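You operate a simulated robot arm through the tools that you are given. There is no shell and no other tool.

The job below is to be done with a simulated robot arm. You get a single attempt, and the scene is never put back.

## Task
Start lot two: lot knob to TWO, lamp on, green and blue cards into their trays.
Fine: each card in the tray of its colour; the orange card stays on the mat.

The check looks at the end state, three seconds after you hand in, the way a careful person would. Anything else that was tipped, shoved, dropped, spilled or broken makes it a failure.

## Robot
A 7-joint arm with a two-finger parallel gripper, fixed in place. Base frame: the origin is at the foot of the arm, x ahead of it, y to its left, z up; the work surface is at about z = 80.6. Units: cm, degrees, N and s.
Its first joint turns from -166.0 to 166.0 degrees. Payload 4.4 kg.
Tool frame: the origin (TCP) lies between the finger pads and is the grasp point; the fingertips stand 2.3 cm ahead of it; z points along the fingers, y is the line along which they close. Largest opening 9.4 cm; finger width 3.8, thickness 1; the body of the gripper, 5.4 by 9.6 cm, starts 3.9 cm behind the TCP.
Orientation is told as [roll, pitch, yaw] about the base's x, y, z axes, in that order, counted from this pose: with the fingers straight down and closing along the base's y, the tool's x points along the base's -x, its y along +y and its z along -z.

## Interface
- The arm moves only by the tool apply_moves. Its argument "increments" is a list of rows, each a list of 7 numbers: the turn, a rotation vector about the tool's x, y, z in degrees, then the shift along the tool's x, y, z in mm, then the finger opening in mm, from 0 to 94. In form: [[rx, ry, rz, x, y, z, hand], ...]. A call has 1 to 20 rows; each row is the pose to reach, as a shift and turn from the pose commanded when the call began, along the tool's axes at that moment. Rows are played at 5 a second. More than 5 cm and 8.6 degrees between two rows, or a gripper value outside its range, and nothing of the call is played. Where a pose cannot be reached the arm comes as near as it can. A force on the tool above 40 N (or 10 N above the force at the start of the call, whichever is more), or a blocked arm, ends the call early, and 0.2 s more pass. Each finger travels about 7.2 cm/s and halts on what it meets, pressing with about 41 N; the grip force reading is that of the motor and also rises with nothing between the fingers. The clock runs only during rows and for 0.2 s after the last one: add rows that repeat a pose to give the fingers time. The reply holds the time, the measured pose of the TCP, the force on the tool along the base axes, the opening and the grip force, in the units named above and with some noise, with the torque about the TCP (base axes, N m) and any sound that the robot's microphone picked up.
- Cameras (640 x 400 px; columns grow to the right, rows downward): "scene" is fixed at [4.86, 49.81, 128.07]; the picture's right is [-0.37, -0.93, 0.00], its down [-0.44, 0.17, -0.88] and it looks along [0.82, -0.32, -0.48] (base axes); focal length 306 px, centre (320, 200). "wrist" rides on the gripper at [8.7, 1.6, -7.4] in the tool frame; the picture's right is [-0.18, 0.98, 0.00], its down [-0.58, -0.11, -0.81] and it looks along [-0.79, -0.15, 0.59] (tool axes); focal length 243 px, centre (320, 200).
- camera(camera): a new picture of that camera. It takes no simulated time.
- measure_at(camera, pixels): for up to 12 pixels [column, row] of the newest picture of that camera ("zoom" is the newest enlarged one), the place [x, y, z] in the base frame of the surface seen there, good to about 0.3 cm. It takes no simulated time.
- close_up(camera, box): a new picture of the part [left, top, right, bottom] of that camera's present view, enlarged. It takes no simulated time.
- job_done(): hands the job in; it is judged then, once.

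Open the gripper and draw the arm clear of the work before you hand the job in, unless the task says otherwise.

The tools are called after "Call:" as name(argument=value, ...) on one line, values as JSON. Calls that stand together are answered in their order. apply_moves: Moves the arm, as the interface text tells. Its arguments: {"type":"object","properties":{"increments":{"type":"array","items":{"type":"array","items":{"type":"number"}}}},"required":["increments"]} The other tools are called the same way: camera (camera) takes a picture; measure_at (camera, pixels) gives the place of the surface under pixels of a picture; close_up (camera, box) takes an enlarged picture of a part of a camera's view; job_done () hands the job in.

At the start:

```text
clock: 0.0
ee_pos: [69.96, 50.24, 107.36]
tool_rot: [0.0, 0.1, 0.0]
force: [-0.1, -0.6, 0.0]
ft_torque: [-0.02, 0.02, 0.05]
grip_width: 9.39
finger_force: 0.2
```

scene: 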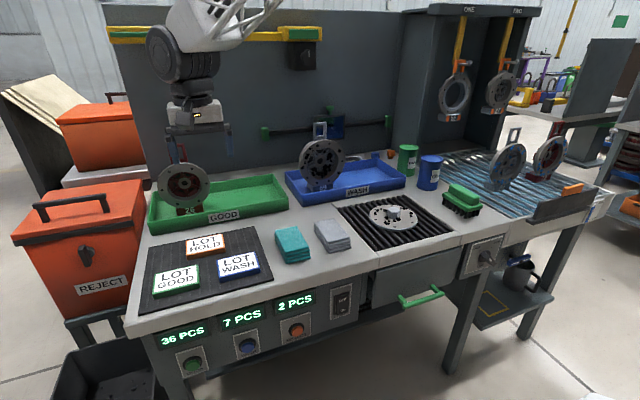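
wrist: 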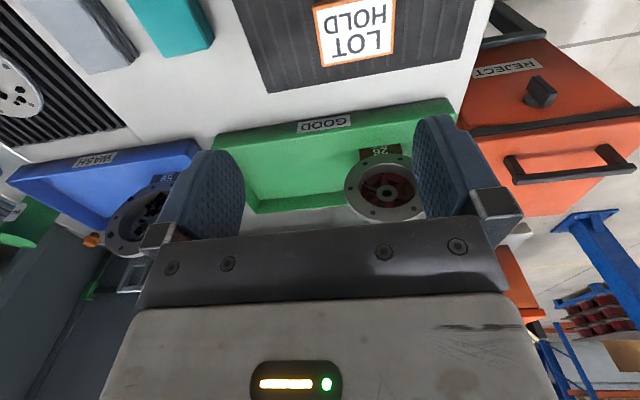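

The scene shows cards on a mat (LOT GOOD at ~(177,280), LOT WASH ~(238,263), LOT HOLD ~(206,243)), trays, and a possible knob at (487,255) and switch at (342,302). I take enlarged pictures to identify the controls.

Call:
close_up(camera="scene", box=[440, 220, 540, 290])

Call:
close_up(camera="scene", box=[140, 270, 380, 390])

Call:
close_up(camera="scene", box=[120, 150, 420, 310])

Call:
close_up(camera="scene", box=[400, 0, 640, 220])

Call:
close_up(camera="scene", box=[100, 0, 420, 160])

```text
5.71 times, centred on (490, 255) of scene
```

zoom: 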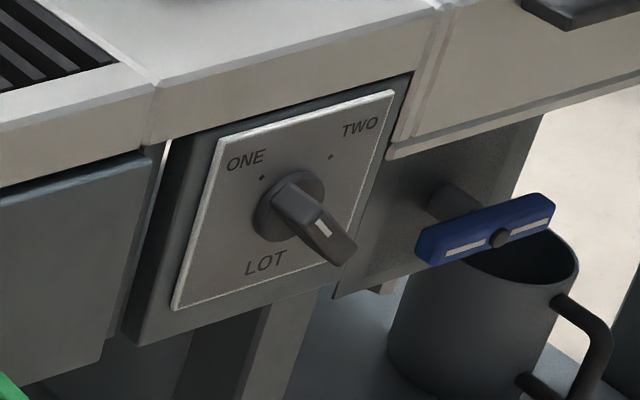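

```text
2.67 times, centred on (260, 330) of scene
```

zoom: 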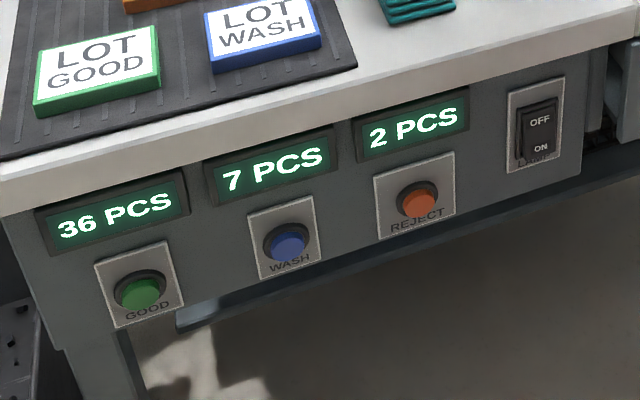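

```text
2.13 times, centred on (270, 230) of scene
```

zoom: 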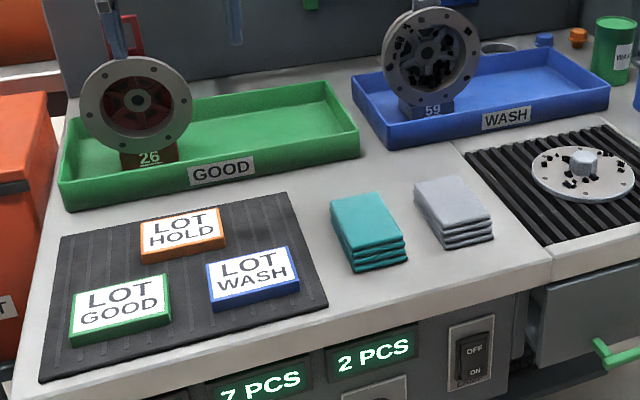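

```text
1.82 times, centred on (520, 110) of scene
```

zoom: 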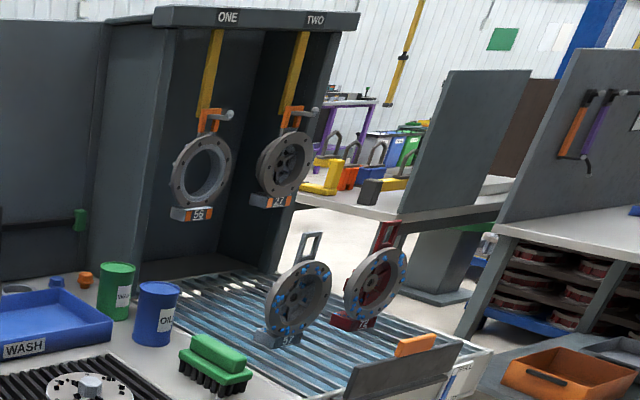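

```text
2.00 times, centred on (260, 80) of scene
```

zoom: 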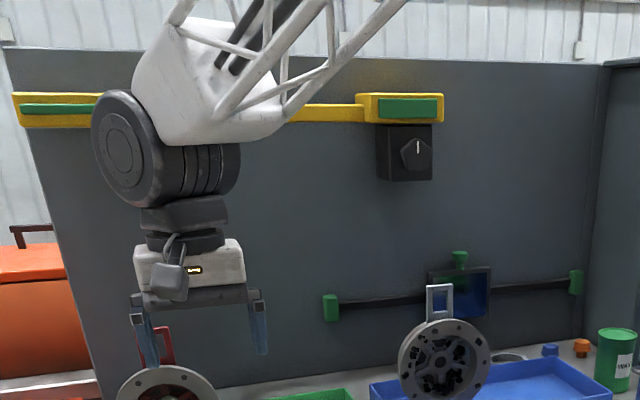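

Next I zoom further on the rocker's label (~(342,303)), the knob (487,255) and the box on the backboard (301,55), and measure places.

Call:
close_up(camera="scene", box=[322, 280, 370, 335])

Call:
close_up(camera="scene", box=[270, 30, 340, 100])

Call:
measure_at(camera="scene", pixels=[[160, 280], [196, 277], [178, 268], [222, 263], [255, 262], [238, 255], [206, 243], [160, 300], [210, 190], [365, 183], [300, 190], [180, 210]])

Call:
close_up(camera="scene", box=[465, 235, 513, 275])

Call:
measure_at(camera="zoom", pixels=[[130, 130], [320, 60], [230, 340], [320, 175], [370, 240], [420, 295], [260, 190], [445, 310]])

```text
7.27 times, centred on (346, 308) of scene
```

zoom: 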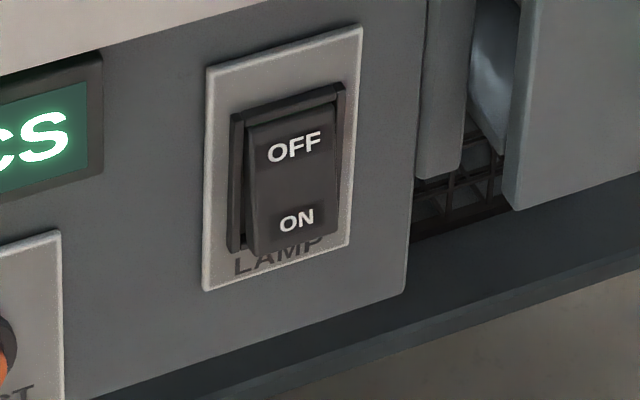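

```text
5.71 times, centred on (305, 65) of scene
```

zoom: 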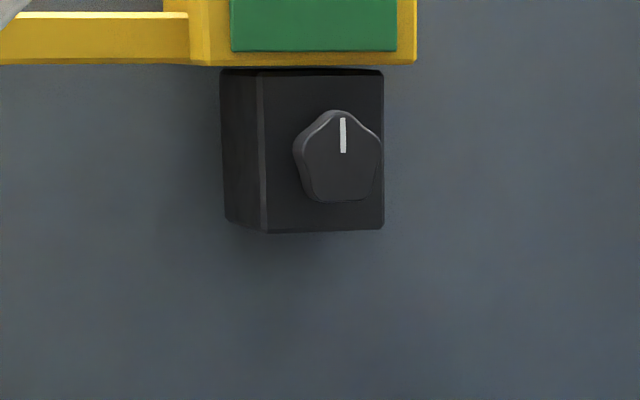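

```text
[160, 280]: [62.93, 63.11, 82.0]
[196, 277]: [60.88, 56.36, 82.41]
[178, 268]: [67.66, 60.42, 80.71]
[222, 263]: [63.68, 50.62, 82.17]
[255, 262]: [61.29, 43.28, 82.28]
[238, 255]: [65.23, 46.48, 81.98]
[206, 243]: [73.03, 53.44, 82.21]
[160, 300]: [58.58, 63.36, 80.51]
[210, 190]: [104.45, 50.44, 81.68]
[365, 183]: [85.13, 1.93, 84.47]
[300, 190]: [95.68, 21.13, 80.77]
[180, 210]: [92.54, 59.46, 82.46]
```

```text
10.00 times, centred on (489, 255) of scene
```

zoom: 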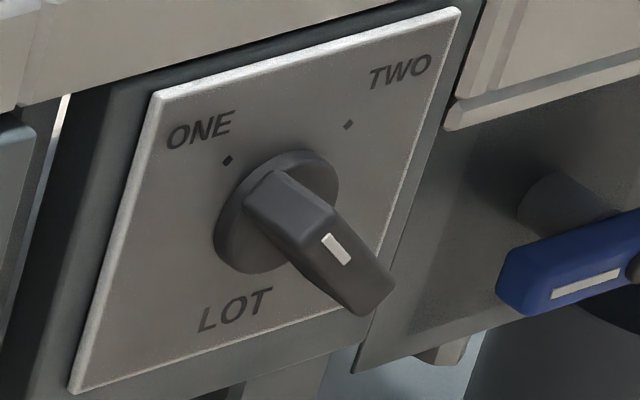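

```text
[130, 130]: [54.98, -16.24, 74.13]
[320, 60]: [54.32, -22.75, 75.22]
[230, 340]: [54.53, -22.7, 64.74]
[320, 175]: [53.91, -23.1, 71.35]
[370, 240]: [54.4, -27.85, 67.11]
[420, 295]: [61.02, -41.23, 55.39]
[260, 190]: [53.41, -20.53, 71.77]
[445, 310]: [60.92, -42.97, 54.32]
```

The rocker at (342,303) is the LAMP switch (ON half at the bottom, protruding) and the knob bar points to ONE. Now I measure the cards, trays, knob dots and rocker precisely.

Call:
close_up(camera="scene", box=[140, 225, 270, 310])

Call:
measure_at(camera="scene", pixels=[[479.8, 251], [491.8, 247.5], [484, 258], [489, 260], [490, 262], [494, 264], [480, 256], [472.5, 244.5], [502, 236], [465, 273], [498, 262]])

Call:
measure_at(camera="scene", pixels=[[342.5, 300.5], [342.5, 310.5], [338, 312], [348, 309], [340, 296], [330, 300], [331, 319], [350, 285], [320, 280], [340, 270], [343, 313]])

Call:
measure_at(camera="scene", pixels=[[150, 225], [288, 192], [285, 206], [152, 232], [275, 176], [148, 195], [230, 205], [260, 195], [250, 185], [220, 210], [225, 218], [245, 190]])

Call:
measure_at(camera="scene", pixels=[[288, 178], [303, 203], [405, 180], [380, 158], [390, 172], [370, 180], [350, 186], [340, 190], [380, 165], [350, 170], [375, 187], [322, 188]])

```text
4.71 times, centred on (205, 268) of scene
```

zoom: 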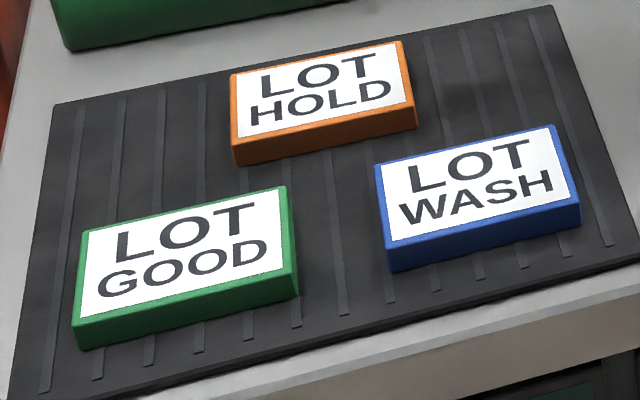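

```text
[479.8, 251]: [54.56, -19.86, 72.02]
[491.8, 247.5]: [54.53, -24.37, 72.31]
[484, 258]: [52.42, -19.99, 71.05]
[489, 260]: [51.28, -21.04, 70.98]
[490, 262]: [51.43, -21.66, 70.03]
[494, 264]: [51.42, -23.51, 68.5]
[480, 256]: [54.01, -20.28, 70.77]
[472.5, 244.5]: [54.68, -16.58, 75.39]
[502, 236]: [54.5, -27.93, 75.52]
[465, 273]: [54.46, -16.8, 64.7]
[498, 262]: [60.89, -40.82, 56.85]
```

```text
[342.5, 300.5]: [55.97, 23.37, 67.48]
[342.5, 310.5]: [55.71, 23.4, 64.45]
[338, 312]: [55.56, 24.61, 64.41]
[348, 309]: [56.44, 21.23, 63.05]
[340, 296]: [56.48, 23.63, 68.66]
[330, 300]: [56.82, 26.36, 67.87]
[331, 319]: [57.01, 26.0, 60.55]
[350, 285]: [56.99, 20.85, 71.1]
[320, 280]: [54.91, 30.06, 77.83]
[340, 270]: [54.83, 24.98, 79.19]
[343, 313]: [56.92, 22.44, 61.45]
```

```text
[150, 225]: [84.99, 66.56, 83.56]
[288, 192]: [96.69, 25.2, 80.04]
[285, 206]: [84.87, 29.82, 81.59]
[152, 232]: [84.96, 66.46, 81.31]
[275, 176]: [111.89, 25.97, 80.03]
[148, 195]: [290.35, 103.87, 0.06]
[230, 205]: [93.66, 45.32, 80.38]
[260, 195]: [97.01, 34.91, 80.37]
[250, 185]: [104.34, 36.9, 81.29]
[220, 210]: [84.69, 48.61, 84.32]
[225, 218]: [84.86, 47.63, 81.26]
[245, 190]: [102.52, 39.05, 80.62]
```

```text
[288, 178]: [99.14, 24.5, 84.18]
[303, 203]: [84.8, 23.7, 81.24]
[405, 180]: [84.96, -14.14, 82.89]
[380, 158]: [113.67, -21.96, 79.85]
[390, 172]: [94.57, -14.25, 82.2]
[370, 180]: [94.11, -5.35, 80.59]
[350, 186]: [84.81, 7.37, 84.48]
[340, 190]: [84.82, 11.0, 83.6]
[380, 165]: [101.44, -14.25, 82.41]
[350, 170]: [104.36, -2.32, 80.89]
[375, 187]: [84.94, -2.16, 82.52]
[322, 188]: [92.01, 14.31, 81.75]
```

I measure the card corners in the zoom picture, and the blue valve handle and drawer handle near the controls in the scene picture.

Call:
measure_at(camera="zoom", pixels=[[88, 234], [280, 192], [290, 272], [80, 318], [382, 168], [552, 130], [572, 198], [394, 240], [235, 78], [400, 46], [411, 102], [238, 142]])

Call:
measure_at(camera="scene", pixels=[[503, 258], [496, 262], [515, 253], [510, 257], [420, 298], [440, 290], [400, 298], [193, 366], [247, 345], [297, 331], [500, 261], [482, 206]])

Call:
camera(camera="wrist")

```text
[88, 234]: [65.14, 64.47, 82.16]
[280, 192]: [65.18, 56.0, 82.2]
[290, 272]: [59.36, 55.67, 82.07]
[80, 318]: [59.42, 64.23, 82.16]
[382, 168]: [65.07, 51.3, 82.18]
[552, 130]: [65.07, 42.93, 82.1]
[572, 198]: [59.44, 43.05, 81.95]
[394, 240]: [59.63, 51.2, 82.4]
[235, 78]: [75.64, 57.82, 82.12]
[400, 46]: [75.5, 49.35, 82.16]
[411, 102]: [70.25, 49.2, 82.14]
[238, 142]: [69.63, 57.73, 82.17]
```

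```text
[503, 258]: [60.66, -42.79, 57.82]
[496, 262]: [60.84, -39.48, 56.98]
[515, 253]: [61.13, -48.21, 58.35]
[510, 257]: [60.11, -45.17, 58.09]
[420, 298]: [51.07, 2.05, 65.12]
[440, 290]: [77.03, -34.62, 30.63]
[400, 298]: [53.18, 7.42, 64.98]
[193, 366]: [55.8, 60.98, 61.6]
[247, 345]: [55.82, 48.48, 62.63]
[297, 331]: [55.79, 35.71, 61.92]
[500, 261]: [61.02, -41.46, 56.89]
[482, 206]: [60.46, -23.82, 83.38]
```

```text
taken
```

wrist: 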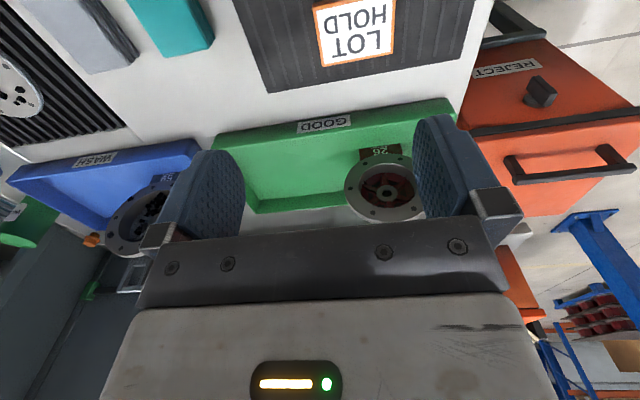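

Cards are axis-aligned: green centre ≈ (62.3, 60.1), blue ≈ (62.3, 47.1), ~6.2 × 9 cm, top z ≈ 82.15. I enlarge the trays to find their inside limits.

Call:
close_up(camera="scene", box=[140, 160, 300, 240])

Call:
measure_at(camera="zoom", pixels=[[575, 140], [560, 140], [540, 150], [480, 190], [500, 175], [590, 160], [570, 110], [535, 75], [520, 90], [545, 70], [400, 200], [300, 190]])

Call:
close_up(camera="scene", box=[280, 130, 420, 215])

Call:
measure_at(camera="zoom", pixels=[[570, 230], [545, 225], [520, 220], [470, 205], [400, 215], [350, 240], [300, 250], [240, 245], [420, 235], [380, 252], [300, 170], [200, 100]])

```text
4.00 times, centred on (220, 200) of scene
```

zoom: 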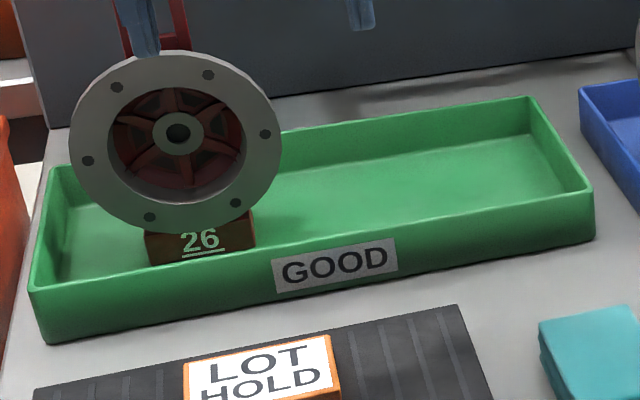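

```text
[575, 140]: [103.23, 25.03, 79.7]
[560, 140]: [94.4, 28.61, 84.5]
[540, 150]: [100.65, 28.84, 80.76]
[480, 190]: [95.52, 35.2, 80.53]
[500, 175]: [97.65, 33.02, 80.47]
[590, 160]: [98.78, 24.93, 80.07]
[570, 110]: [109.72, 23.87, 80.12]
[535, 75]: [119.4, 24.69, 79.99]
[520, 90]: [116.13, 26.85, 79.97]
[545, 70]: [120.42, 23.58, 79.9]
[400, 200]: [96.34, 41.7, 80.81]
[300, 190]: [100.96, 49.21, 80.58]
```

```text
4.57 times, centred on (350, 172) of scene
```

zoom: 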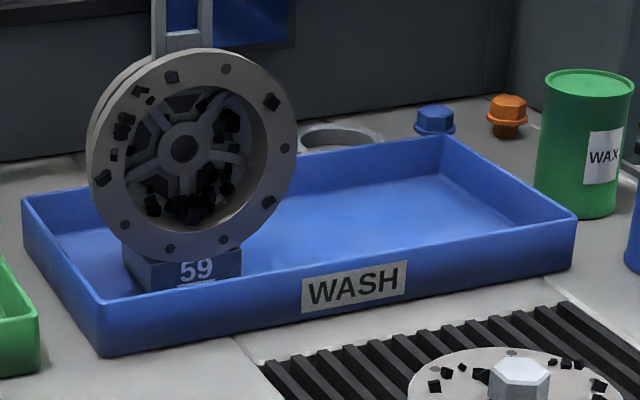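

```text
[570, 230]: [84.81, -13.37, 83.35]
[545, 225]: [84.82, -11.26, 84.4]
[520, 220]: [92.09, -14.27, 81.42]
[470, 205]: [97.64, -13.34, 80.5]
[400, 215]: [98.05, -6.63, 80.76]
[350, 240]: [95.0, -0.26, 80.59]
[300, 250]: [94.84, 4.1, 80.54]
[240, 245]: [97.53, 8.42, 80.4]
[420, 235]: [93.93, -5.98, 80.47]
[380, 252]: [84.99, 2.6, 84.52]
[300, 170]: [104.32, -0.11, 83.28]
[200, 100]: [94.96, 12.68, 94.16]
```

The gripper is above the mat, and I'll turn it to yaw +90 (closing along x, camera toward −y) while moving above the green card at about (62.3, 60.1, 97), opening set to 82 mm.

Call:
apply_moves(increments=[[0, 0, -8.182, 7, 9, 9.4, 82], [0, 0, -16.364, 14, 18, 18.8, 82], [0, 0, -24.545, 21, 27, 28.3, 82], [0, 0, -32.727, 28, 36, 37.7, 82], [0, 0, -40.909, 35, 45, 47, 82], [0, 0, -49.09, 42, 54, 56.5, 82], [0, 0, -57.27, 49, 63, 66, 82], [0, 0, -65.45, 56, 72, 75, 82], [0, 0, -73.64, 63, 81, 85, 82], [0, 0, -81.82, 70, 90, 94, 82], [0, 0, -90, 76.6, 98.6, 103.6, 82], [0, 0, -90, 76.6, 98.6, 103.6, 82]])

Call:
camera(camera="scene")

Call:
camera(camera="wrist")

```text
clock: 2.6
ee_pos: [62.4, 60.3, 97.03]
tool_rot: [0.0, -0.1, 90.0]
force: [0.0, 0.4, -0.3]
ft_torque: [-0.02, -0.01, 0.01]
grip_width: 8.2
finger_force: 0.1
```

```text
taken
```

scene: 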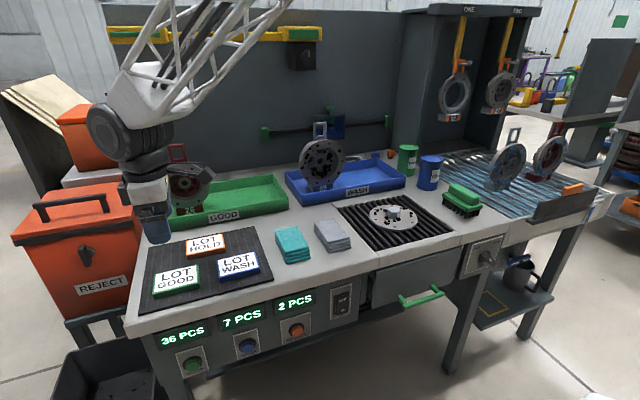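

```text
taken
```

wrist: 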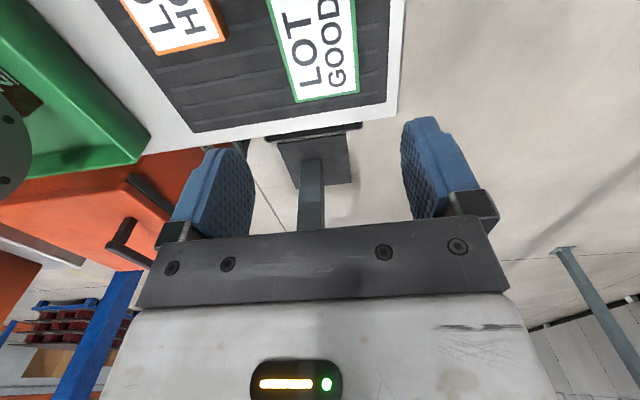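

The wrist is aligned over the green card (card at (315,45) in the wrist view, between the fingers). I descend to TCP z ≈ 83.4 with slow final rows.

Call:
apply_moves(increments=[[0, 0, 0, 0, 0, 30, 82], [0, 0, 0, 0, 0, 65, 82], [0, 0, 0, 0, 0, 95, 82], [0, 0, 0, 0, 0, 115, 82], [0, 0, 0, 0, 0, 126, 82], [0, 0, 0, 0, 0, 132, 82], [0, 0, 0, 0, 0, 135.5, 82], [0, 0, 0, 0, 0, 135.5, 82]])

Call:
camera(camera="wrist")

Call:
close_up(camera="scene", box=[120, 190, 280, 310])

```text
clock: 4.4
ee_pos: [62.19, 60.19, 83.33]
tool_rot: [0.0, 0.0, 90.0]
force: [-0.6, -0.2, -0.2]
ft_torque: [-0.02, -0.01, 0.0]
grip_width: 8.2
finger_force: 0.1
```

```text
taken
```

wrist: 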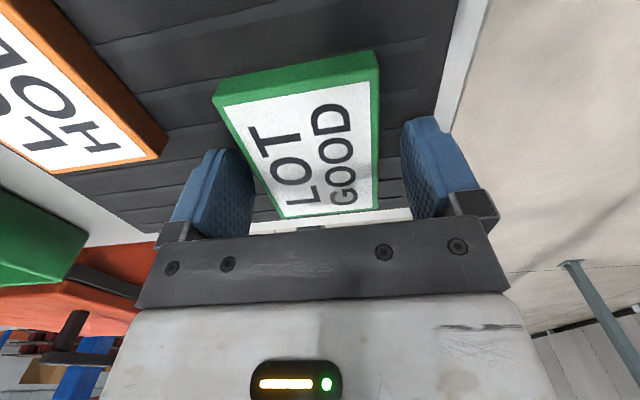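

```text
3.33 times, centred on (200, 250) of scene
```

zoom: 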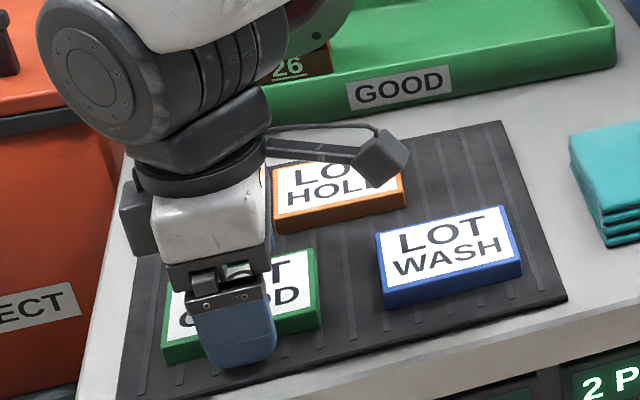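

The fingers straddle the green card with clearance to the orange one. I close, waiting for the grip to build.

Call:
apply_moves(increments=[[0, 0, 0, 0, 0, 0, 62], [0, 0, 0, 0, 0, 0, 50], [0, 0, 0, 0, 0, 0, 50], [0, 0, 0, 0, 0, 0, 50]])

```text
clock: 5.4
ee_pos: [62.26, 60.16, 83.42]
tool_rot: [0.0, 0.0, 90.0]
force: [0.5, -0.7, 0.8]
ft_torque: [0.05, 0.0, 0.05]
grip_width: 6.35
finger_force: 40.6
```

Gripped at 6.35 cm. I lift it, move to y ≈ 34.6 first (staying away from hub 26), then forward toward the empty right end of the green tray.

Call:
apply_moves(increments=[[0, 0, 0, 0, 0, -15, 50], [0, 0, 0, 0, 0, -50, 50], [0, 0, 0, 0, 0, -90, 50], [0, 0, 0, 0, 0, -126, 50], [0, 0, 0, 40, 0, -126, 50], [0, 0, 0, 85, 0, -126, 50], [0, 0, 0, 130, 0, -126, 50], [0, 0, 0, 175, 0, -126, 50], [0, 0, 0, 220, 0, -126, 50], [0, 0, 0, 255, 0, -126, 50], [0, 0, 0, 255, -40, -126, 50], [0, 0, 0, 255, -85, -126, 50], [0, 0, 0, 255, -130, -126, 50], [0, 0, 0, 255, -175, -126, 50], [0, 0, 0, 255, -220, -126, 50], [0, 0, 0, 255, -260, -126, 50], [0, 0, 0, 255, -284, -126, 50], [0, 0, 0, 255, -284, -126, 50]])

Call:
camera(camera="wrist")

Call:
camera(camera="scene")

```text
clock: 9.2
ee_pos: [90.61, 34.66, 96.05]
tool_rot: [-0.1, -0.1, 90.0]
force: [-0.3, 0.3, 0.6]
ft_torque: [0.03, -0.03, 0.02]
grip_width: 5.0
finger_force: 0.0
```

```text
taken
```

wrist: 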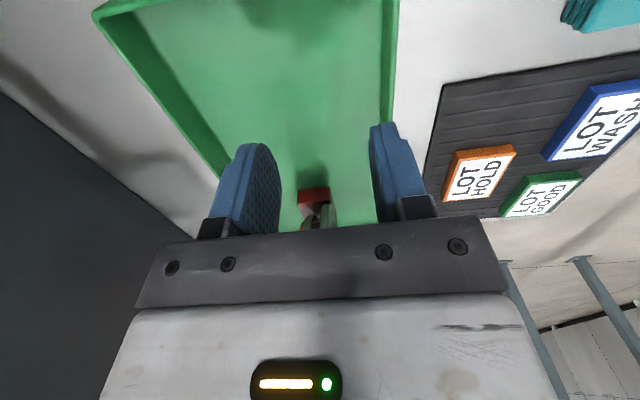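

```text
taken
```

scene: 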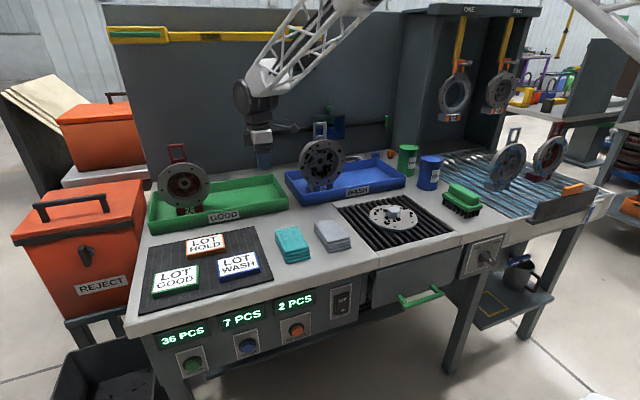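

The card stayed on the mat (at (177,280)); it slipped from the fingertips. I return over it along the same path to grip lower down.

Call:
apply_moves(increments=[[0, 0, 0, 0, 45, 0, 82], [0, 0, 0, 0, 90, 0, 82], [0, 0, 0, 0, 135, 0, 82], [0, 0, 0, 0, 180, 0, 82], [0, 0, 0, 0, 225, 0, 82], [0, 0, 0, 0, 265, 0, 82], [0, 0, 0, 0, 284, 0, 82], [0, 0, 0, -45, 284, 0, 82], [0, 0, 0, -90, 284, 0, 82], [0, 0, 0, -135, 284, 0, 82], [0, 0, 0, -155, 284, 0, 82], [0, 0, 0, -155, 284, 0, 82]])

Call:
close_up(camera="scene", box=[140, 225, 270, 310])

Call:
measure_at(camera="zoom", pixels=[[88, 234], [280, 192], [290, 272], [80, 318], [190, 255], [330, 200], [340, 290], [60, 200], [260, 190], [450, 290]])

Call:
camera(camera="wrist")

```text
clock: 11.8
ee_pos: [62.33, 50.31, 96.2]
tool_rot: [0.0, 0.0, 90.0]
force: [0.0, 0.3, -0.1]
ft_torque: [0.03, 0.0, -0.01]
grip_width: 8.22
finger_force: 0.0
```

```text
4.71 times, centred on (205, 268) of scene
```

zoom: 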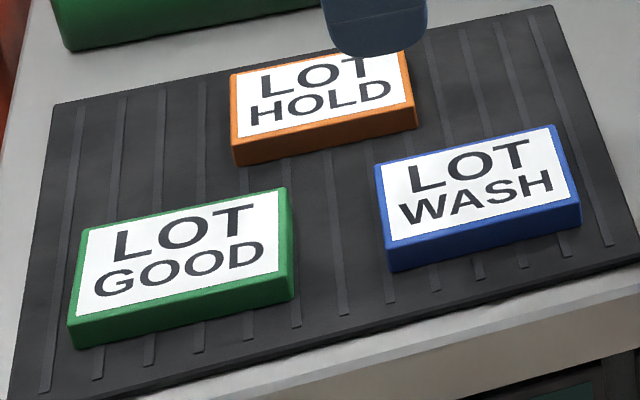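

```text
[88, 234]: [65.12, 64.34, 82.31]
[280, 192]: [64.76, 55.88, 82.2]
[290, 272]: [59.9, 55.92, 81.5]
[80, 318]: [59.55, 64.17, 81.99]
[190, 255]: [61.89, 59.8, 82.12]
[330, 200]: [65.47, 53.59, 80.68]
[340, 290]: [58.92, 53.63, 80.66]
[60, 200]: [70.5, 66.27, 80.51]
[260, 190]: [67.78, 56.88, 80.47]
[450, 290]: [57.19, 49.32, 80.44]
```

```text
taken
```

wrist: 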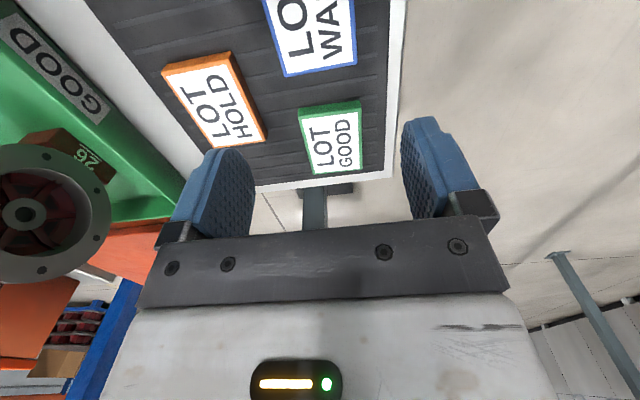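

The card is still at (62.3, 60.1) and square; mat surface is ~80.55. I move over it and go lower this time (TCP ≈ 82.9).

Call:
apply_moves(increments=[[0, 0, 0, -45, 0, 0, 82], [0, 0, 0, -90, 0, 0, 82], [0, 0, 0, -100, 0, 0, 82], [0, 0, 0, -100, 0, 40, 82], [0, 0, 0, -100, 0, 80, 82], [0, 0, 0, -100, 0, 110, 82], [0, 0, 0, -100, 0, 122, 82], [0, 0, 0, -100, 0, 126, 82], [0, 0, 0, -100, 0, 129, 82], [0, 0, 0, -100, 0, 130.5, 82], [0, 0, 0, -100, 0, 130.5, 82]])

Call:
close_up(camera="scene", box=[140, 225, 270, 310])

```text
clock: 14.2
ee_pos: [62.43, 60.17, 83.01]
tool_rot: [0.0, 0.0, 89.9]
force: [0.4, 0.1, -0.6]
ft_torque: [0.01, 0.0, 0.03]
grip_width: 8.21
finger_force: 0.2
```

```text
4.71 times, centred on (205, 268) of scene
```

zoom: 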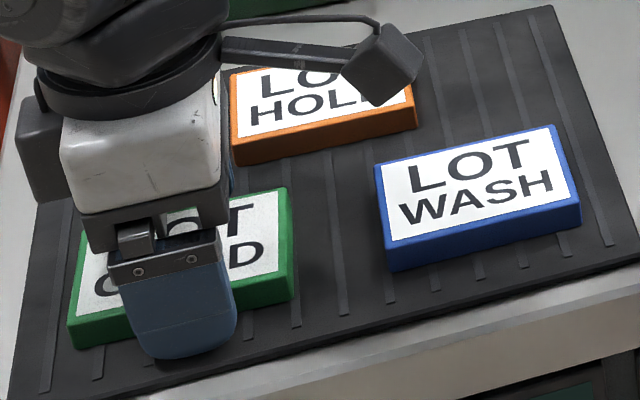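

No contact yet (force ≈ 0) at z 83.0. I lower 2.5 mm more in small steps, watching for contact.

Call:
apply_moves(increments=[[0, 0, 0, 0, 0, 0.8, 82], [0, 0, 0, 0, 0, 1.6, 82], [0, 0, 0, 0, 0, 2.4, 82], [0, 0, 0, 0, 0, 2.4, 82]])

```text
clock: 15.2
ee_pos: [62.42, 60.1, 82.99]
tool_rot: [-0.1, -0.1, 90.0]
force: [-0.2, -3.4, 26.9]
ft_torque: [-0.62, 1.22, 0.14]
grip_width: 8.18
finger_force: 0.0
```

Fingertips touch the mat (27 N). I back off ~1.6 mm and then close on the card.

Call:
apply_moves(increments=[[0, 0, 0, 0, 0, -1, 82], [0, 0, 0, 0, 0, -1.6, 82], [0, 0, 0, 0, 0, -1.6, 66], [0, 0, 0, 0, 0, -1.6, 40], [0, 0, 0, 0, 0, -1.6, 40], [0, 0, 0, 0, 0, -1.6, 40], [0, 0, 0, 0, 0, -1.6, 40]])

Call:
camera(camera="wrist")

```text
clock: 16.4
ee_pos: [62.36, 59.96, 82.91]
tool_rot: [0.0, 0.1, 90.1]
force: [0.2, -0.9, 2.5]
ft_torque: [0.0, 0.11, 0.03]
grip_width: 6.35
finger_force: 41.0
stopped in row 6: the force on the tool passed its limit at 41 N (the readings are from after the stop); the commanded pose is now the measured one
```

```text
taken
```

wrist: 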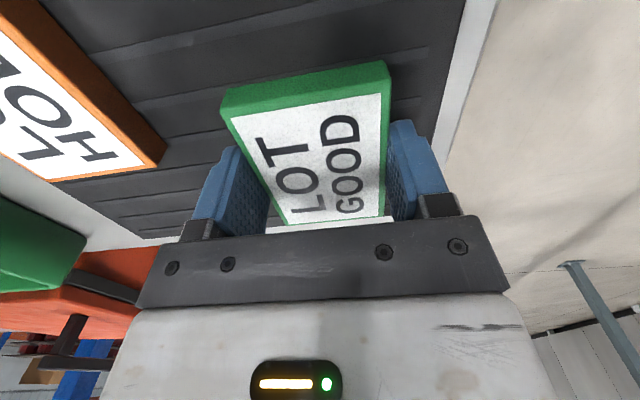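

Gripped at 6.35 cm with 41 N. I lift slowly by 4 cm and check whether the card follows.

Call:
apply_moves(increments=[[0, 0, 0, 0, 0, -1, 40], [0, 0, 0, 0, 0, -3, 40], [0, 0, 0, 0, 0, -6, 40], [0, 0, 0, 0, 0, -12, 40], [0, 0, 0, 0, 0, -20, 40], [0, 0, 0, 0, 0, -30, 40], [0, 0, 0, 0, 0, -40, 40], [0, 0, 0, 0, 0, -40, 40]])

Call:
camera(camera="wrist")

Call:
close_up(camera="scene", box=[120, 190, 280, 310])

```text
clock: 18.2
ee_pos: [62.43, 60.01, 86.89]
tool_rot: [0.1, 0.0, 89.9]
force: [0.4, -0.2, -0.2]
ft_torque: [0.0, 0.02, 0.0]
grip_width: 6.33
finger_force: 41.1
```

```text
taken
```

wrist: 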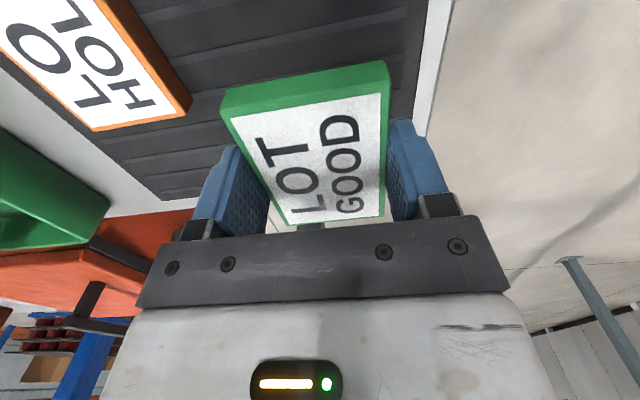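

```text
3.33 times, centred on (200, 250) of scene
```

zoom: 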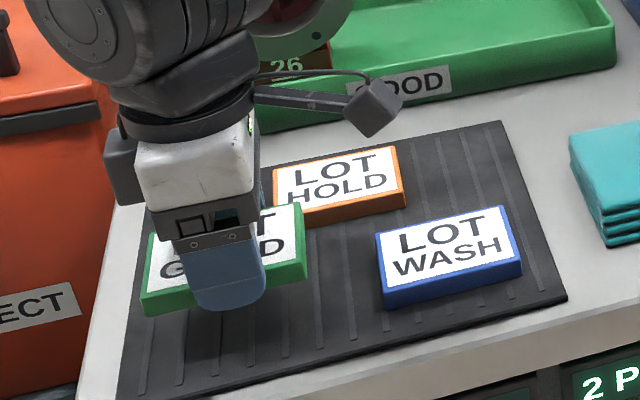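

The card is held firmly now. I lift on to z ≈ 96 and carry it on the same safe path to (90.7, 34.6).

Call:
apply_moves(increments=[[0, 0, 0, 0, 0, -20, 40], [0, 0, 0, 0, 0, -50, 40], [0, 0, 0, 0, 0, -80, 40], [0, 0, 0, 10, 0, -91, 40], [0, 0, 0, 40, 0, -91, 40], [0, 0, 0, 80, 0, -91, 40], [0, 0, 0, 120, 0, -91, 40], [0, 0, 0, 160, 0, -91, 40], [0, 0, 0, 200, 0, -91, 40], [0, 0, 0, 235, 0, -91, 40], [0, 0, 0, 254, 0, -91, 40], [0, 0, 0, 254, -30, -91, 40], [0, 0, 0, 254, -70, -91, 40], [0, 0, 0, 254, -115, -91, 40], [0, 0, 0, 254, -160, -91, 40], [0, 0, 0, 254, -205, -91, 40], [0, 0, 0, 254, -245, -91, 40], [0, 0, 0, 254, -273, -91, 40], [0, 0, 0, 254, -283, -91, 40], [0, 0, 0, 254, -283, -91, 40]])

Call:
camera(camera="wrist")

Call:
close_up(camera="scene", box=[140, 90, 320, 240])

```text
clock: 22.4
ee_pos: [90.63, 34.64, 95.94]
tool_rot: [0.0, 0.1, 90.0]
force: [-0.2, -0.4, -0.6]
ft_torque: [0.02, 0.03, -0.03]
grip_width: 6.35
finger_force: 40.8
```

```text
taken
```

wrist: 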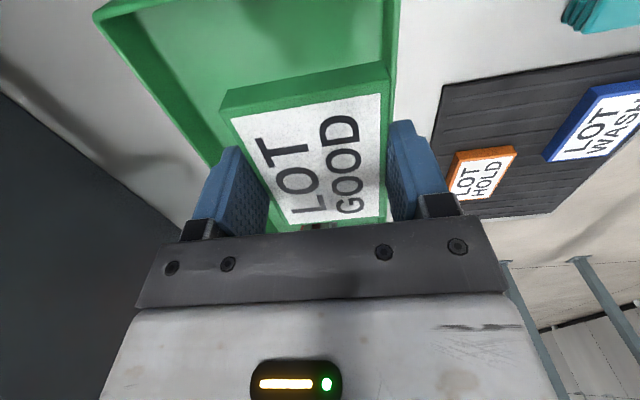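

```text
2.67 times, centred on (230, 165) of scene
```

zoom: 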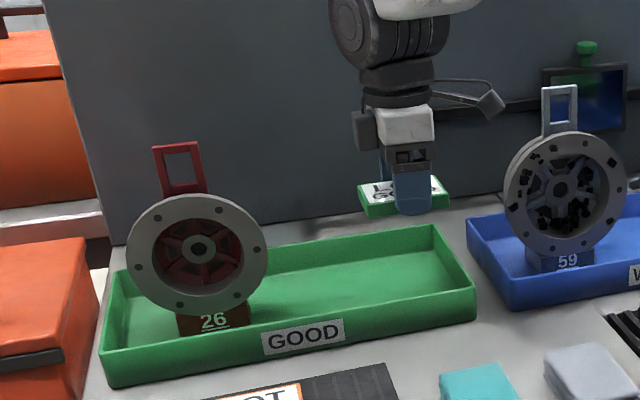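

Card is over the free right end of the green tray. I descend to ≈ 84.3, then approach the floor in small steps.

Call:
apply_moves(increments=[[0, 0, 0, 0, 0, 25, 40], [0, 0, 0, 0, 0, 55, 40], [0, 0, 0, 0, 0, 85, 40], [0, 0, 0, 0, 0, 105, 40], [0, 0, 0, 0, 0, 115, 40], [0, 0, 0, 0, 0, 120, 40], [0, 0, 0, 0, 0, 123, 40], [0, 0, 0, 0, 0, 125, 40], [0, 0, 0, 0, 0, 125, 40]])

Call:
close_up(camera="scene", box=[140, 90, 320, 240])

Call:
camera(camera="wrist")

```text
clock: 24.4
ee_pos: [90.49, 34.73, 83.42]
tool_rot: [0.0, 0.0, 90.1]
force: [0.6, -0.5, 1.0]
ft_torque: [0.0, 0.0, 0.01]
grip_width: 6.35
finger_force: 40.8
```

```text
2.67 times, centred on (230, 165) of scene
```

zoom: 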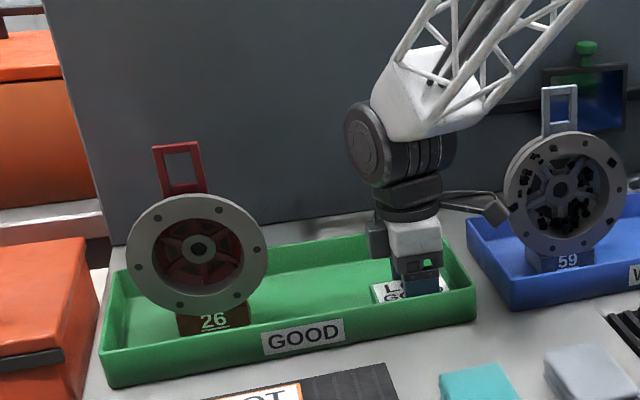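

```text
taken
```

wrist: 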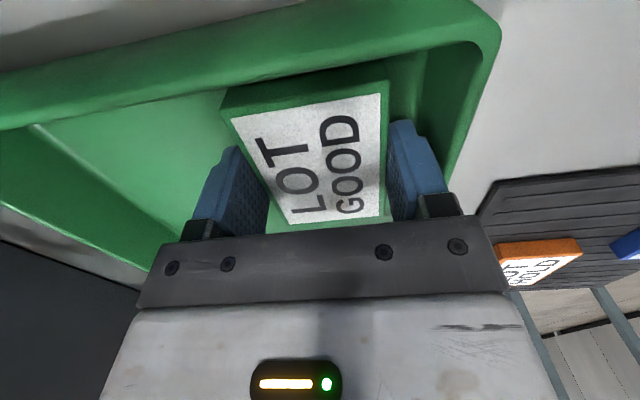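

The card is inside the tray, clear of its walls, with no contact. I lower in 1 mm steps until a touch.

Call:
apply_moves(increments=[[0, 0, 0, 0, 0, 1, 40], [0, 0, 0, 0, 0, 2, 40], [0, 0, 0, 0, 0, 3, 40], [0, 0, 0, 0, 0, 3, 40]])

```text
clock: 25.4
ee_pos: [90.52, 34.61, 82.96]
tool_rot: [0.0, 0.0, 90.1]
force: [-0.5, -0.3, 0.2]
ft_torque: [0.01, -0.01, 0.05]
grip_width: 6.37
finger_force: 41.0
```

No contact yet at z ≈ 83.1. I continue in 1 mm steps.

Call:
apply_moves(increments=[[0, 0, 0, 0, 0, 1, 40], [0, 0, 0, 0, 0, 2, 40], [0, 0, 0, 0, 0, 2, 40]])

```text
clock: 26.2
ee_pos: [90.55, 34.72, 82.96]
tool_rot: [0.0, 0.0, 90.0]
force: [0.7, 0.1, -0.2]
ft_torque: [0.06, 0.01, 0.0]
grip_width: 6.36
finger_force: 41.2
```

Still free; I keep lowering carefully.

Call:
apply_moves(increments=[[0, 0, 0, 0, 0, 1, 40], [0, 0, 0, 0, 0, 2, 40], [0, 0, 0, 0, 0, 3, 40], [0, 0, 0, 0, 0, 3, 40]])

```text
clock: 27.4
ee_pos: [90.7, 34.71, 82.95]
tool_rot: [-0.1, -0.1, 90.1]
force: [-2.7, 0.6, 4.8]
ft_torque: [-0.07, 0.21, -0.08]
grip_width: 6.37
finger_force: 40.7
stopped in row 4: the force on the tool passed its limit at 41 N (the readings are from after the stop); the commanded pose is now the measured one
```

The card rests on the tray floor. I open slightly (to 73 mm, keeping clear of the front wall) and lift away.

Call:
apply_moves(increments=[[0, 0, 0, 0, 0, 0, 68], [0, 0, 0, 0, 0, 0, 73], [0, 0, 0, 0, 0, 0, 73], [0, 0, 0, 0, 0, -10, 73], [0, 0, 0, 0, 0, -30, 73], [0, 0, 0, 0, 0, -65, 73], [0, 0, 0, 0, 0, -105, 73], [0, 0, 0, 0, 0, -130, 73], [0, 0, 0, 0, 45, -130, 82], [0, 0, 0, 0, 90, -130, 82], [0, 0, 0, 0, 135, -130, 82], [0, 0, 0, 0, 180, -130, 82], [0, 0, 0, 0, 225, -130, 82], [0, 0, 0, 0, 265, -130, 82], [0, 0, 0, 0, 284, -130, 82], [0, 0, 0, -45, 284, -130, 82], [0, 0, 0, -90, 284, -130, 82], [0, 0, 0, -115, 284, -130, 82], [0, 0, 0, -124, 284, -130, 82], [0, 0, 0, -124, 284, -130, 82]])

Call:
camera(camera="scene")

Call:
camera(camera="wrist")

```text
clock: 31.6
ee_pos: [62.02, 47.05, 95.52]
tool_rot: [-0.1, 0.0, 90.1]
force: [-0.5, -0.3, 0.1]
ft_torque: [0.02, 0.02, -0.01]
grip_width: 8.21
finger_force: 0.1
```

```text
taken
```

scene: 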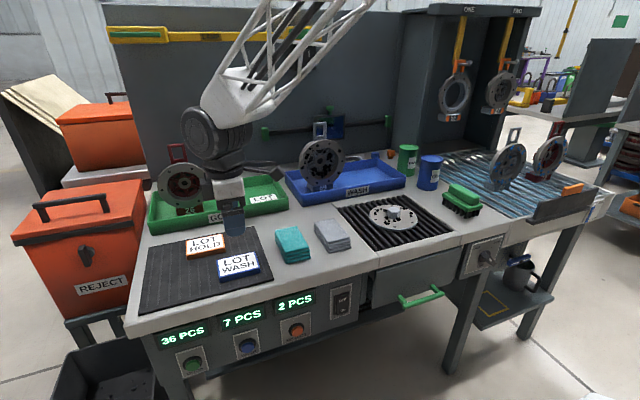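

```text
taken
```

wrist: 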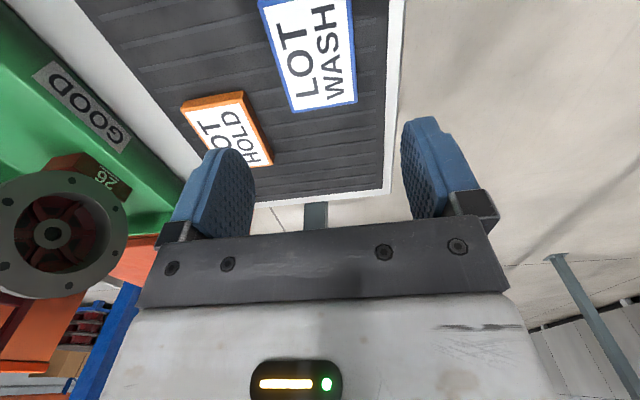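

The green card lies in its tray (263,199). I'm above the blue card; descend and then probe the mat as before.

Call:
apply_moves(increments=[[0, 0, 0, 0, -1, 35, 82], [0, 0, 0, 0, -1, 75, 82], [0, 0, 0, 0, -1, 105, 82], [0, 0, 0, 0, -1, 117, 82], [0, 0, 0, 0, -1, 122, 82], [0, 0, 0, 0, -1, 122, 82]])

Call:
camera(camera="wrist")

```text
clock: 33.0
ee_pos: [62.23, 47.18, 83.86]
tool_rot: [-0.1, -0.1, 90.0]
force: [-0.6, -0.8, -0.6]
ft_torque: [0.0, -0.02, -0.02]
grip_width: 8.2
finger_force: 0.0
```

```text
taken
```

wrist: 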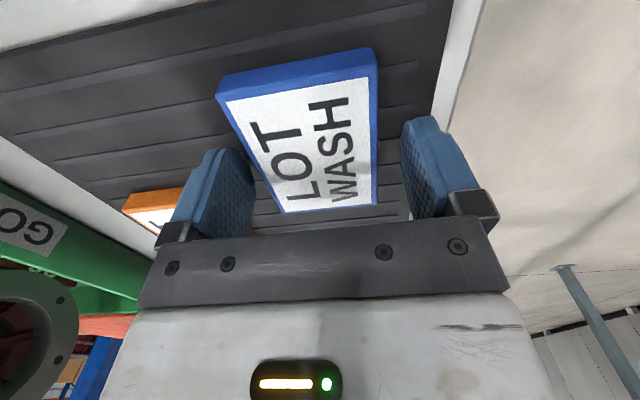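

Fingers straddle the blue card at z ≈ 83.85. I lower about 8 mm in small steps.

Call:
apply_moves(increments=[[0, 0, 0, 0, 0, 3, 82], [0, 0, 0, 0, 0, 5, 82], [0, 0, 0, 0, 0, 7, 82], [0, 0, 0, 0, 0, 8.2, 82], [0, 0, 0, 0, 0, 8.2, 82]])

```text
clock: 34.2
ee_pos: [62.33, 47.15, 82.91]
tool_rot: [-0.1, 0.0, 90.2]
force: [-2.0, -6.6, 19.4]
ft_torque: [-0.49, 0.91, 0.24]
grip_width: 8.3
finger_force: 1.1
```

Contact with the mat (19 N). I back off 1.2 mm, then close on the card.

Call:
apply_moves(increments=[[0, 0, 0, 0, 0, -0.7, 82], [0, 0, 0, 0, 0, -1.2, 82], [0, 0, 0, 0, 0, -1.2, 72], [0, 0, 0, 0, 0, -1.2, 66], [0, 0, 0, 0, 0, -1.2, 55], [0, 0, 0, 0, 0, -1.2, 40], [0, 0, 0, 0, 0, -1.2, 40], [0, 0, 0, 0, 0, -1.2, 40]])

```text
clock: 36.0
ee_pos: [62.29, 47.22, 82.91]
tool_rot: [-0.1, -0.1, 90.1]
force: [-0.4, 0.1, 0.2]
ft_torque: [-0.01, 0.03, -0.06]
grip_width: 6.38
finger_force: 41.1
```

Gripped at 6.38 cm, 41 N. I lift slowly and check.

Call:
apply_moves(increments=[[0, 0, 0, 0, 0, -1, 40], [0, 0, 0, 0, 0, -4, 40], [0, 0, 0, 0, 0, -10, 40], [0, 0, 0, 0, 0, -20, 40], [0, 0, 0, 0, 0, -40, 40], [0, 0, 0, 0, 0, -70, 40], [0, 0, 0, 0, 0, -105, 40], [0, 0, 0, 0, 0, -130, 40], [0, 0, 0, 0, 0, -130, 40]])

Call:
camera(camera="wrist")

Call:
camera(camera="scene")

```text
clock: 38.0
ee_pos: [62.1, 46.98, 95.96]
tool_rot: [-0.1, 0.1, 90.2]
force: [-0.3, -0.4, -0.2]
ft_torque: [-0.01, 0.0, 0.02]
grip_width: 6.4
finger_force: 41.0
```

```text
taken
```

wrist: 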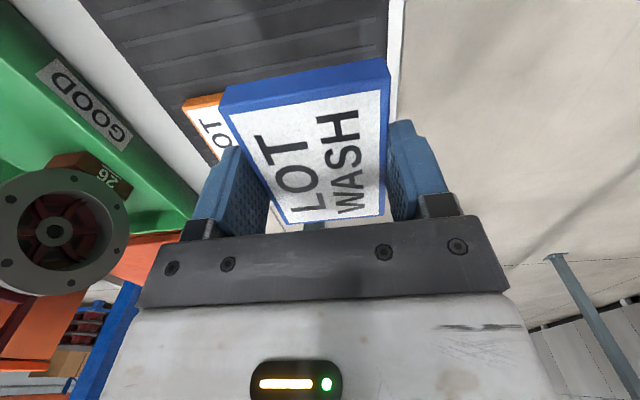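

```text
taken
```

scene: 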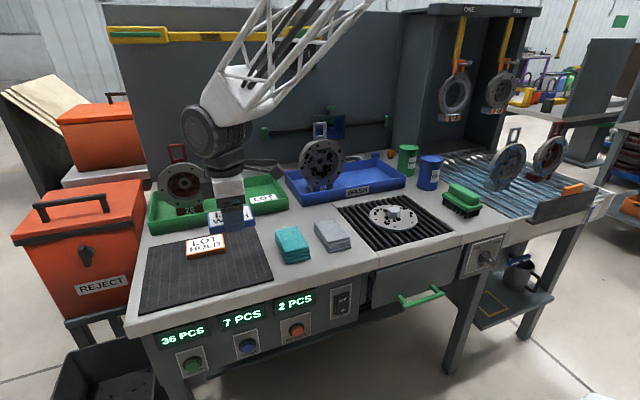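

The blue card is held. Before carrying it over, I measure the cans, hub and turntable positions near the blue tray for clearance.

Call:
measure_at(camera="scene", pixels=[[408, 148], [400, 165], [430, 158], [420, 172], [394, 213], [320, 145], [345, 158], [320, 187], [332, 186], [463, 188], [318, 230], [343, 165]])

```text
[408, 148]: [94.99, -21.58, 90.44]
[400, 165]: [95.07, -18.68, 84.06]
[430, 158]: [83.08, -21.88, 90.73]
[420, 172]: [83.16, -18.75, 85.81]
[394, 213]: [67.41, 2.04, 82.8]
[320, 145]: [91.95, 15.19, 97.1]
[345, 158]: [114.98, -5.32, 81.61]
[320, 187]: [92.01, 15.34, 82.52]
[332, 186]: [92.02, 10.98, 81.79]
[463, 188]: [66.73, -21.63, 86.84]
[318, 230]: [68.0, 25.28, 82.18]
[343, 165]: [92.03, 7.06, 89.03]
```

Cans' near edges are at y ≈ −18.6, hub 59's disc begins at y ≈ 6.5, so y = −4 gives margin both ways. I carry the card along −y at x ≈ 62 first.

Call:
apply_moves(increments=[[0, 0, 0, 15, 0, 0, 40], [0, 0, 0, 45, 0, 0, 40], [0, 0, 0, 85, 0, 0, 40], [0, 0, 0, 130, 0, 0, 40], [0, 0, 0, 175, 0, 0, 40], [0, 0, 0, 220, 0, 0, 40], [0, 0, 0, 265, 0, 0, 40], [0, 0, 0, 310, 0, 0, 40], [0, 0, 0, 355, 0, 0, 40], [0, 0, 0, 400, 0, 0, 40], [0, 0, 0, 445, 0, 0, 40], [0, 0, 0, 485, 0, 0, 40], [0, 0, 0, 511, 0, 0, 40], [0, 0, 0, 511, 0, 0, 40]])

Call:
camera(camera="scene")

```text
clock: 41.0
ee_pos: [62.5, -3.92, 95.62]
tool_rot: [-0.1, -0.1, 90.1]
force: [-0.1, -0.3, 0.1]
ft_torque: [-0.02, 0.0, 0.03]
grip_width: 6.37
finger_force: 40.9
```

```text
taken
```

scene: 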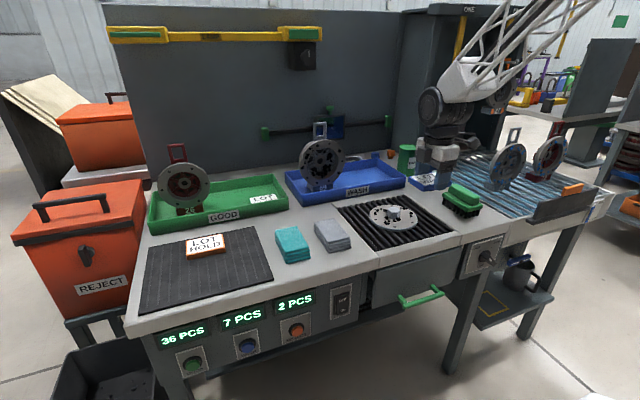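

Path was clean. Now forward to x ≈ 92 over the blue tray's right part.

Call:
apply_moves(increments=[[0, 0, 0, 0, -20, 0, 40], [0, 0, 0, 0, -60, 0, 40], [0, 0, 0, 0, -105, 0, 40], [0, 0, 0, 0, -150, 0, 40], [0, 0, 0, 0, -195, 0, 40], [0, 0, 0, 0, -240, 0, 40], [0, 0, 0, 0, -280, 0, 40], [0, 0, 0, 0, -297, 0, 40], [0, 0, 0, 0, -297, 0, 40]])

Call:
camera(camera="wrist")

Call:
close_up(camera="scene", box=[270, 80, 450, 220])

```text
clock: 43.0
ee_pos: [92.0, -4.06, 96.03]
tool_rot: [-0.2, -0.1, 90.1]
force: [0.1, 0.9, 0.3]
ft_torque: [-0.02, -0.01, 0.04]
grip_width: 6.37
finger_force: 40.9
```

```text
taken
```

wrist: 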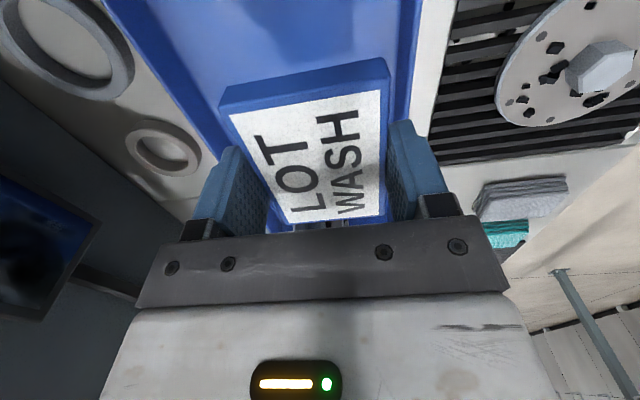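

```text
2.86 times, centred on (360, 150) of scene
```

zoom: 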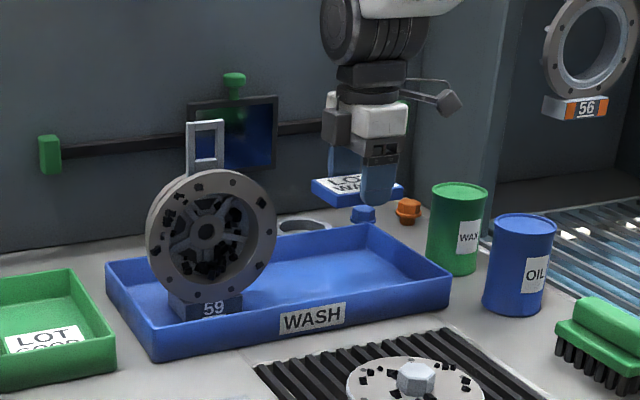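

The blue card is above the free part of the blue tray; camera arm clears the cans. I descend to ≈ 83.5.

Call:
apply_moves(increments=[[0, 0, 0, 0, 0, 25, 40], [0, 0, 0, 0, 0, 55, 40], [0, 0, 0, 0, 0, 85, 40], [0, 0, 0, 0, 0, 105, 40], [0, 0, 0, 0, 0, 115, 40], [0, 0, 0, 0, 0, 120, 40], [0, 0, 0, 0, 0, 124, 40], [0, 0, 0, 0, 0, 124, 40]])

Call:
close_up(camera="scene", box=[270, 80, 450, 220])

Call:
camera(camera="wrist")

```text
clock: 44.8
ee_pos: [92.04, -3.99, 83.54]
tool_rot: [-0.1, 0.1, 90.1]
force: [-0.6, -0.1, -0.2]
ft_torque: [-0.02, 0.03, 0.0]
grip_width: 6.35
finger_force: 41.2
```

```text
2.86 times, centred on (360, 150) of scene
```

zoom: 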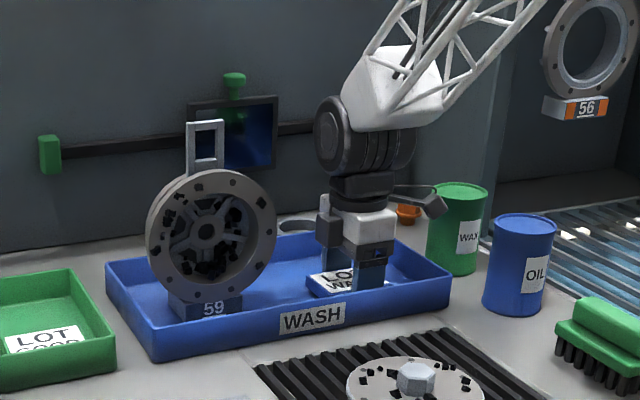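

```text
taken
```

wrist: 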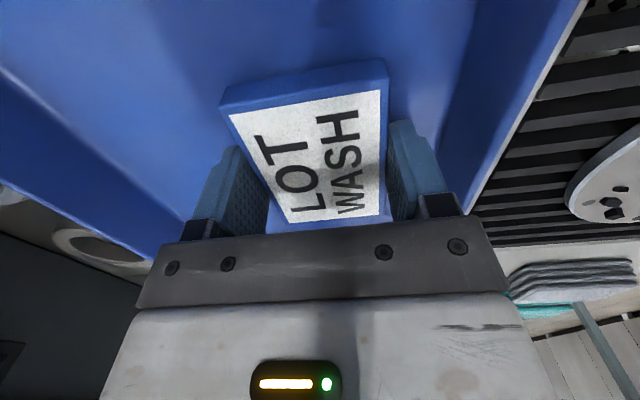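

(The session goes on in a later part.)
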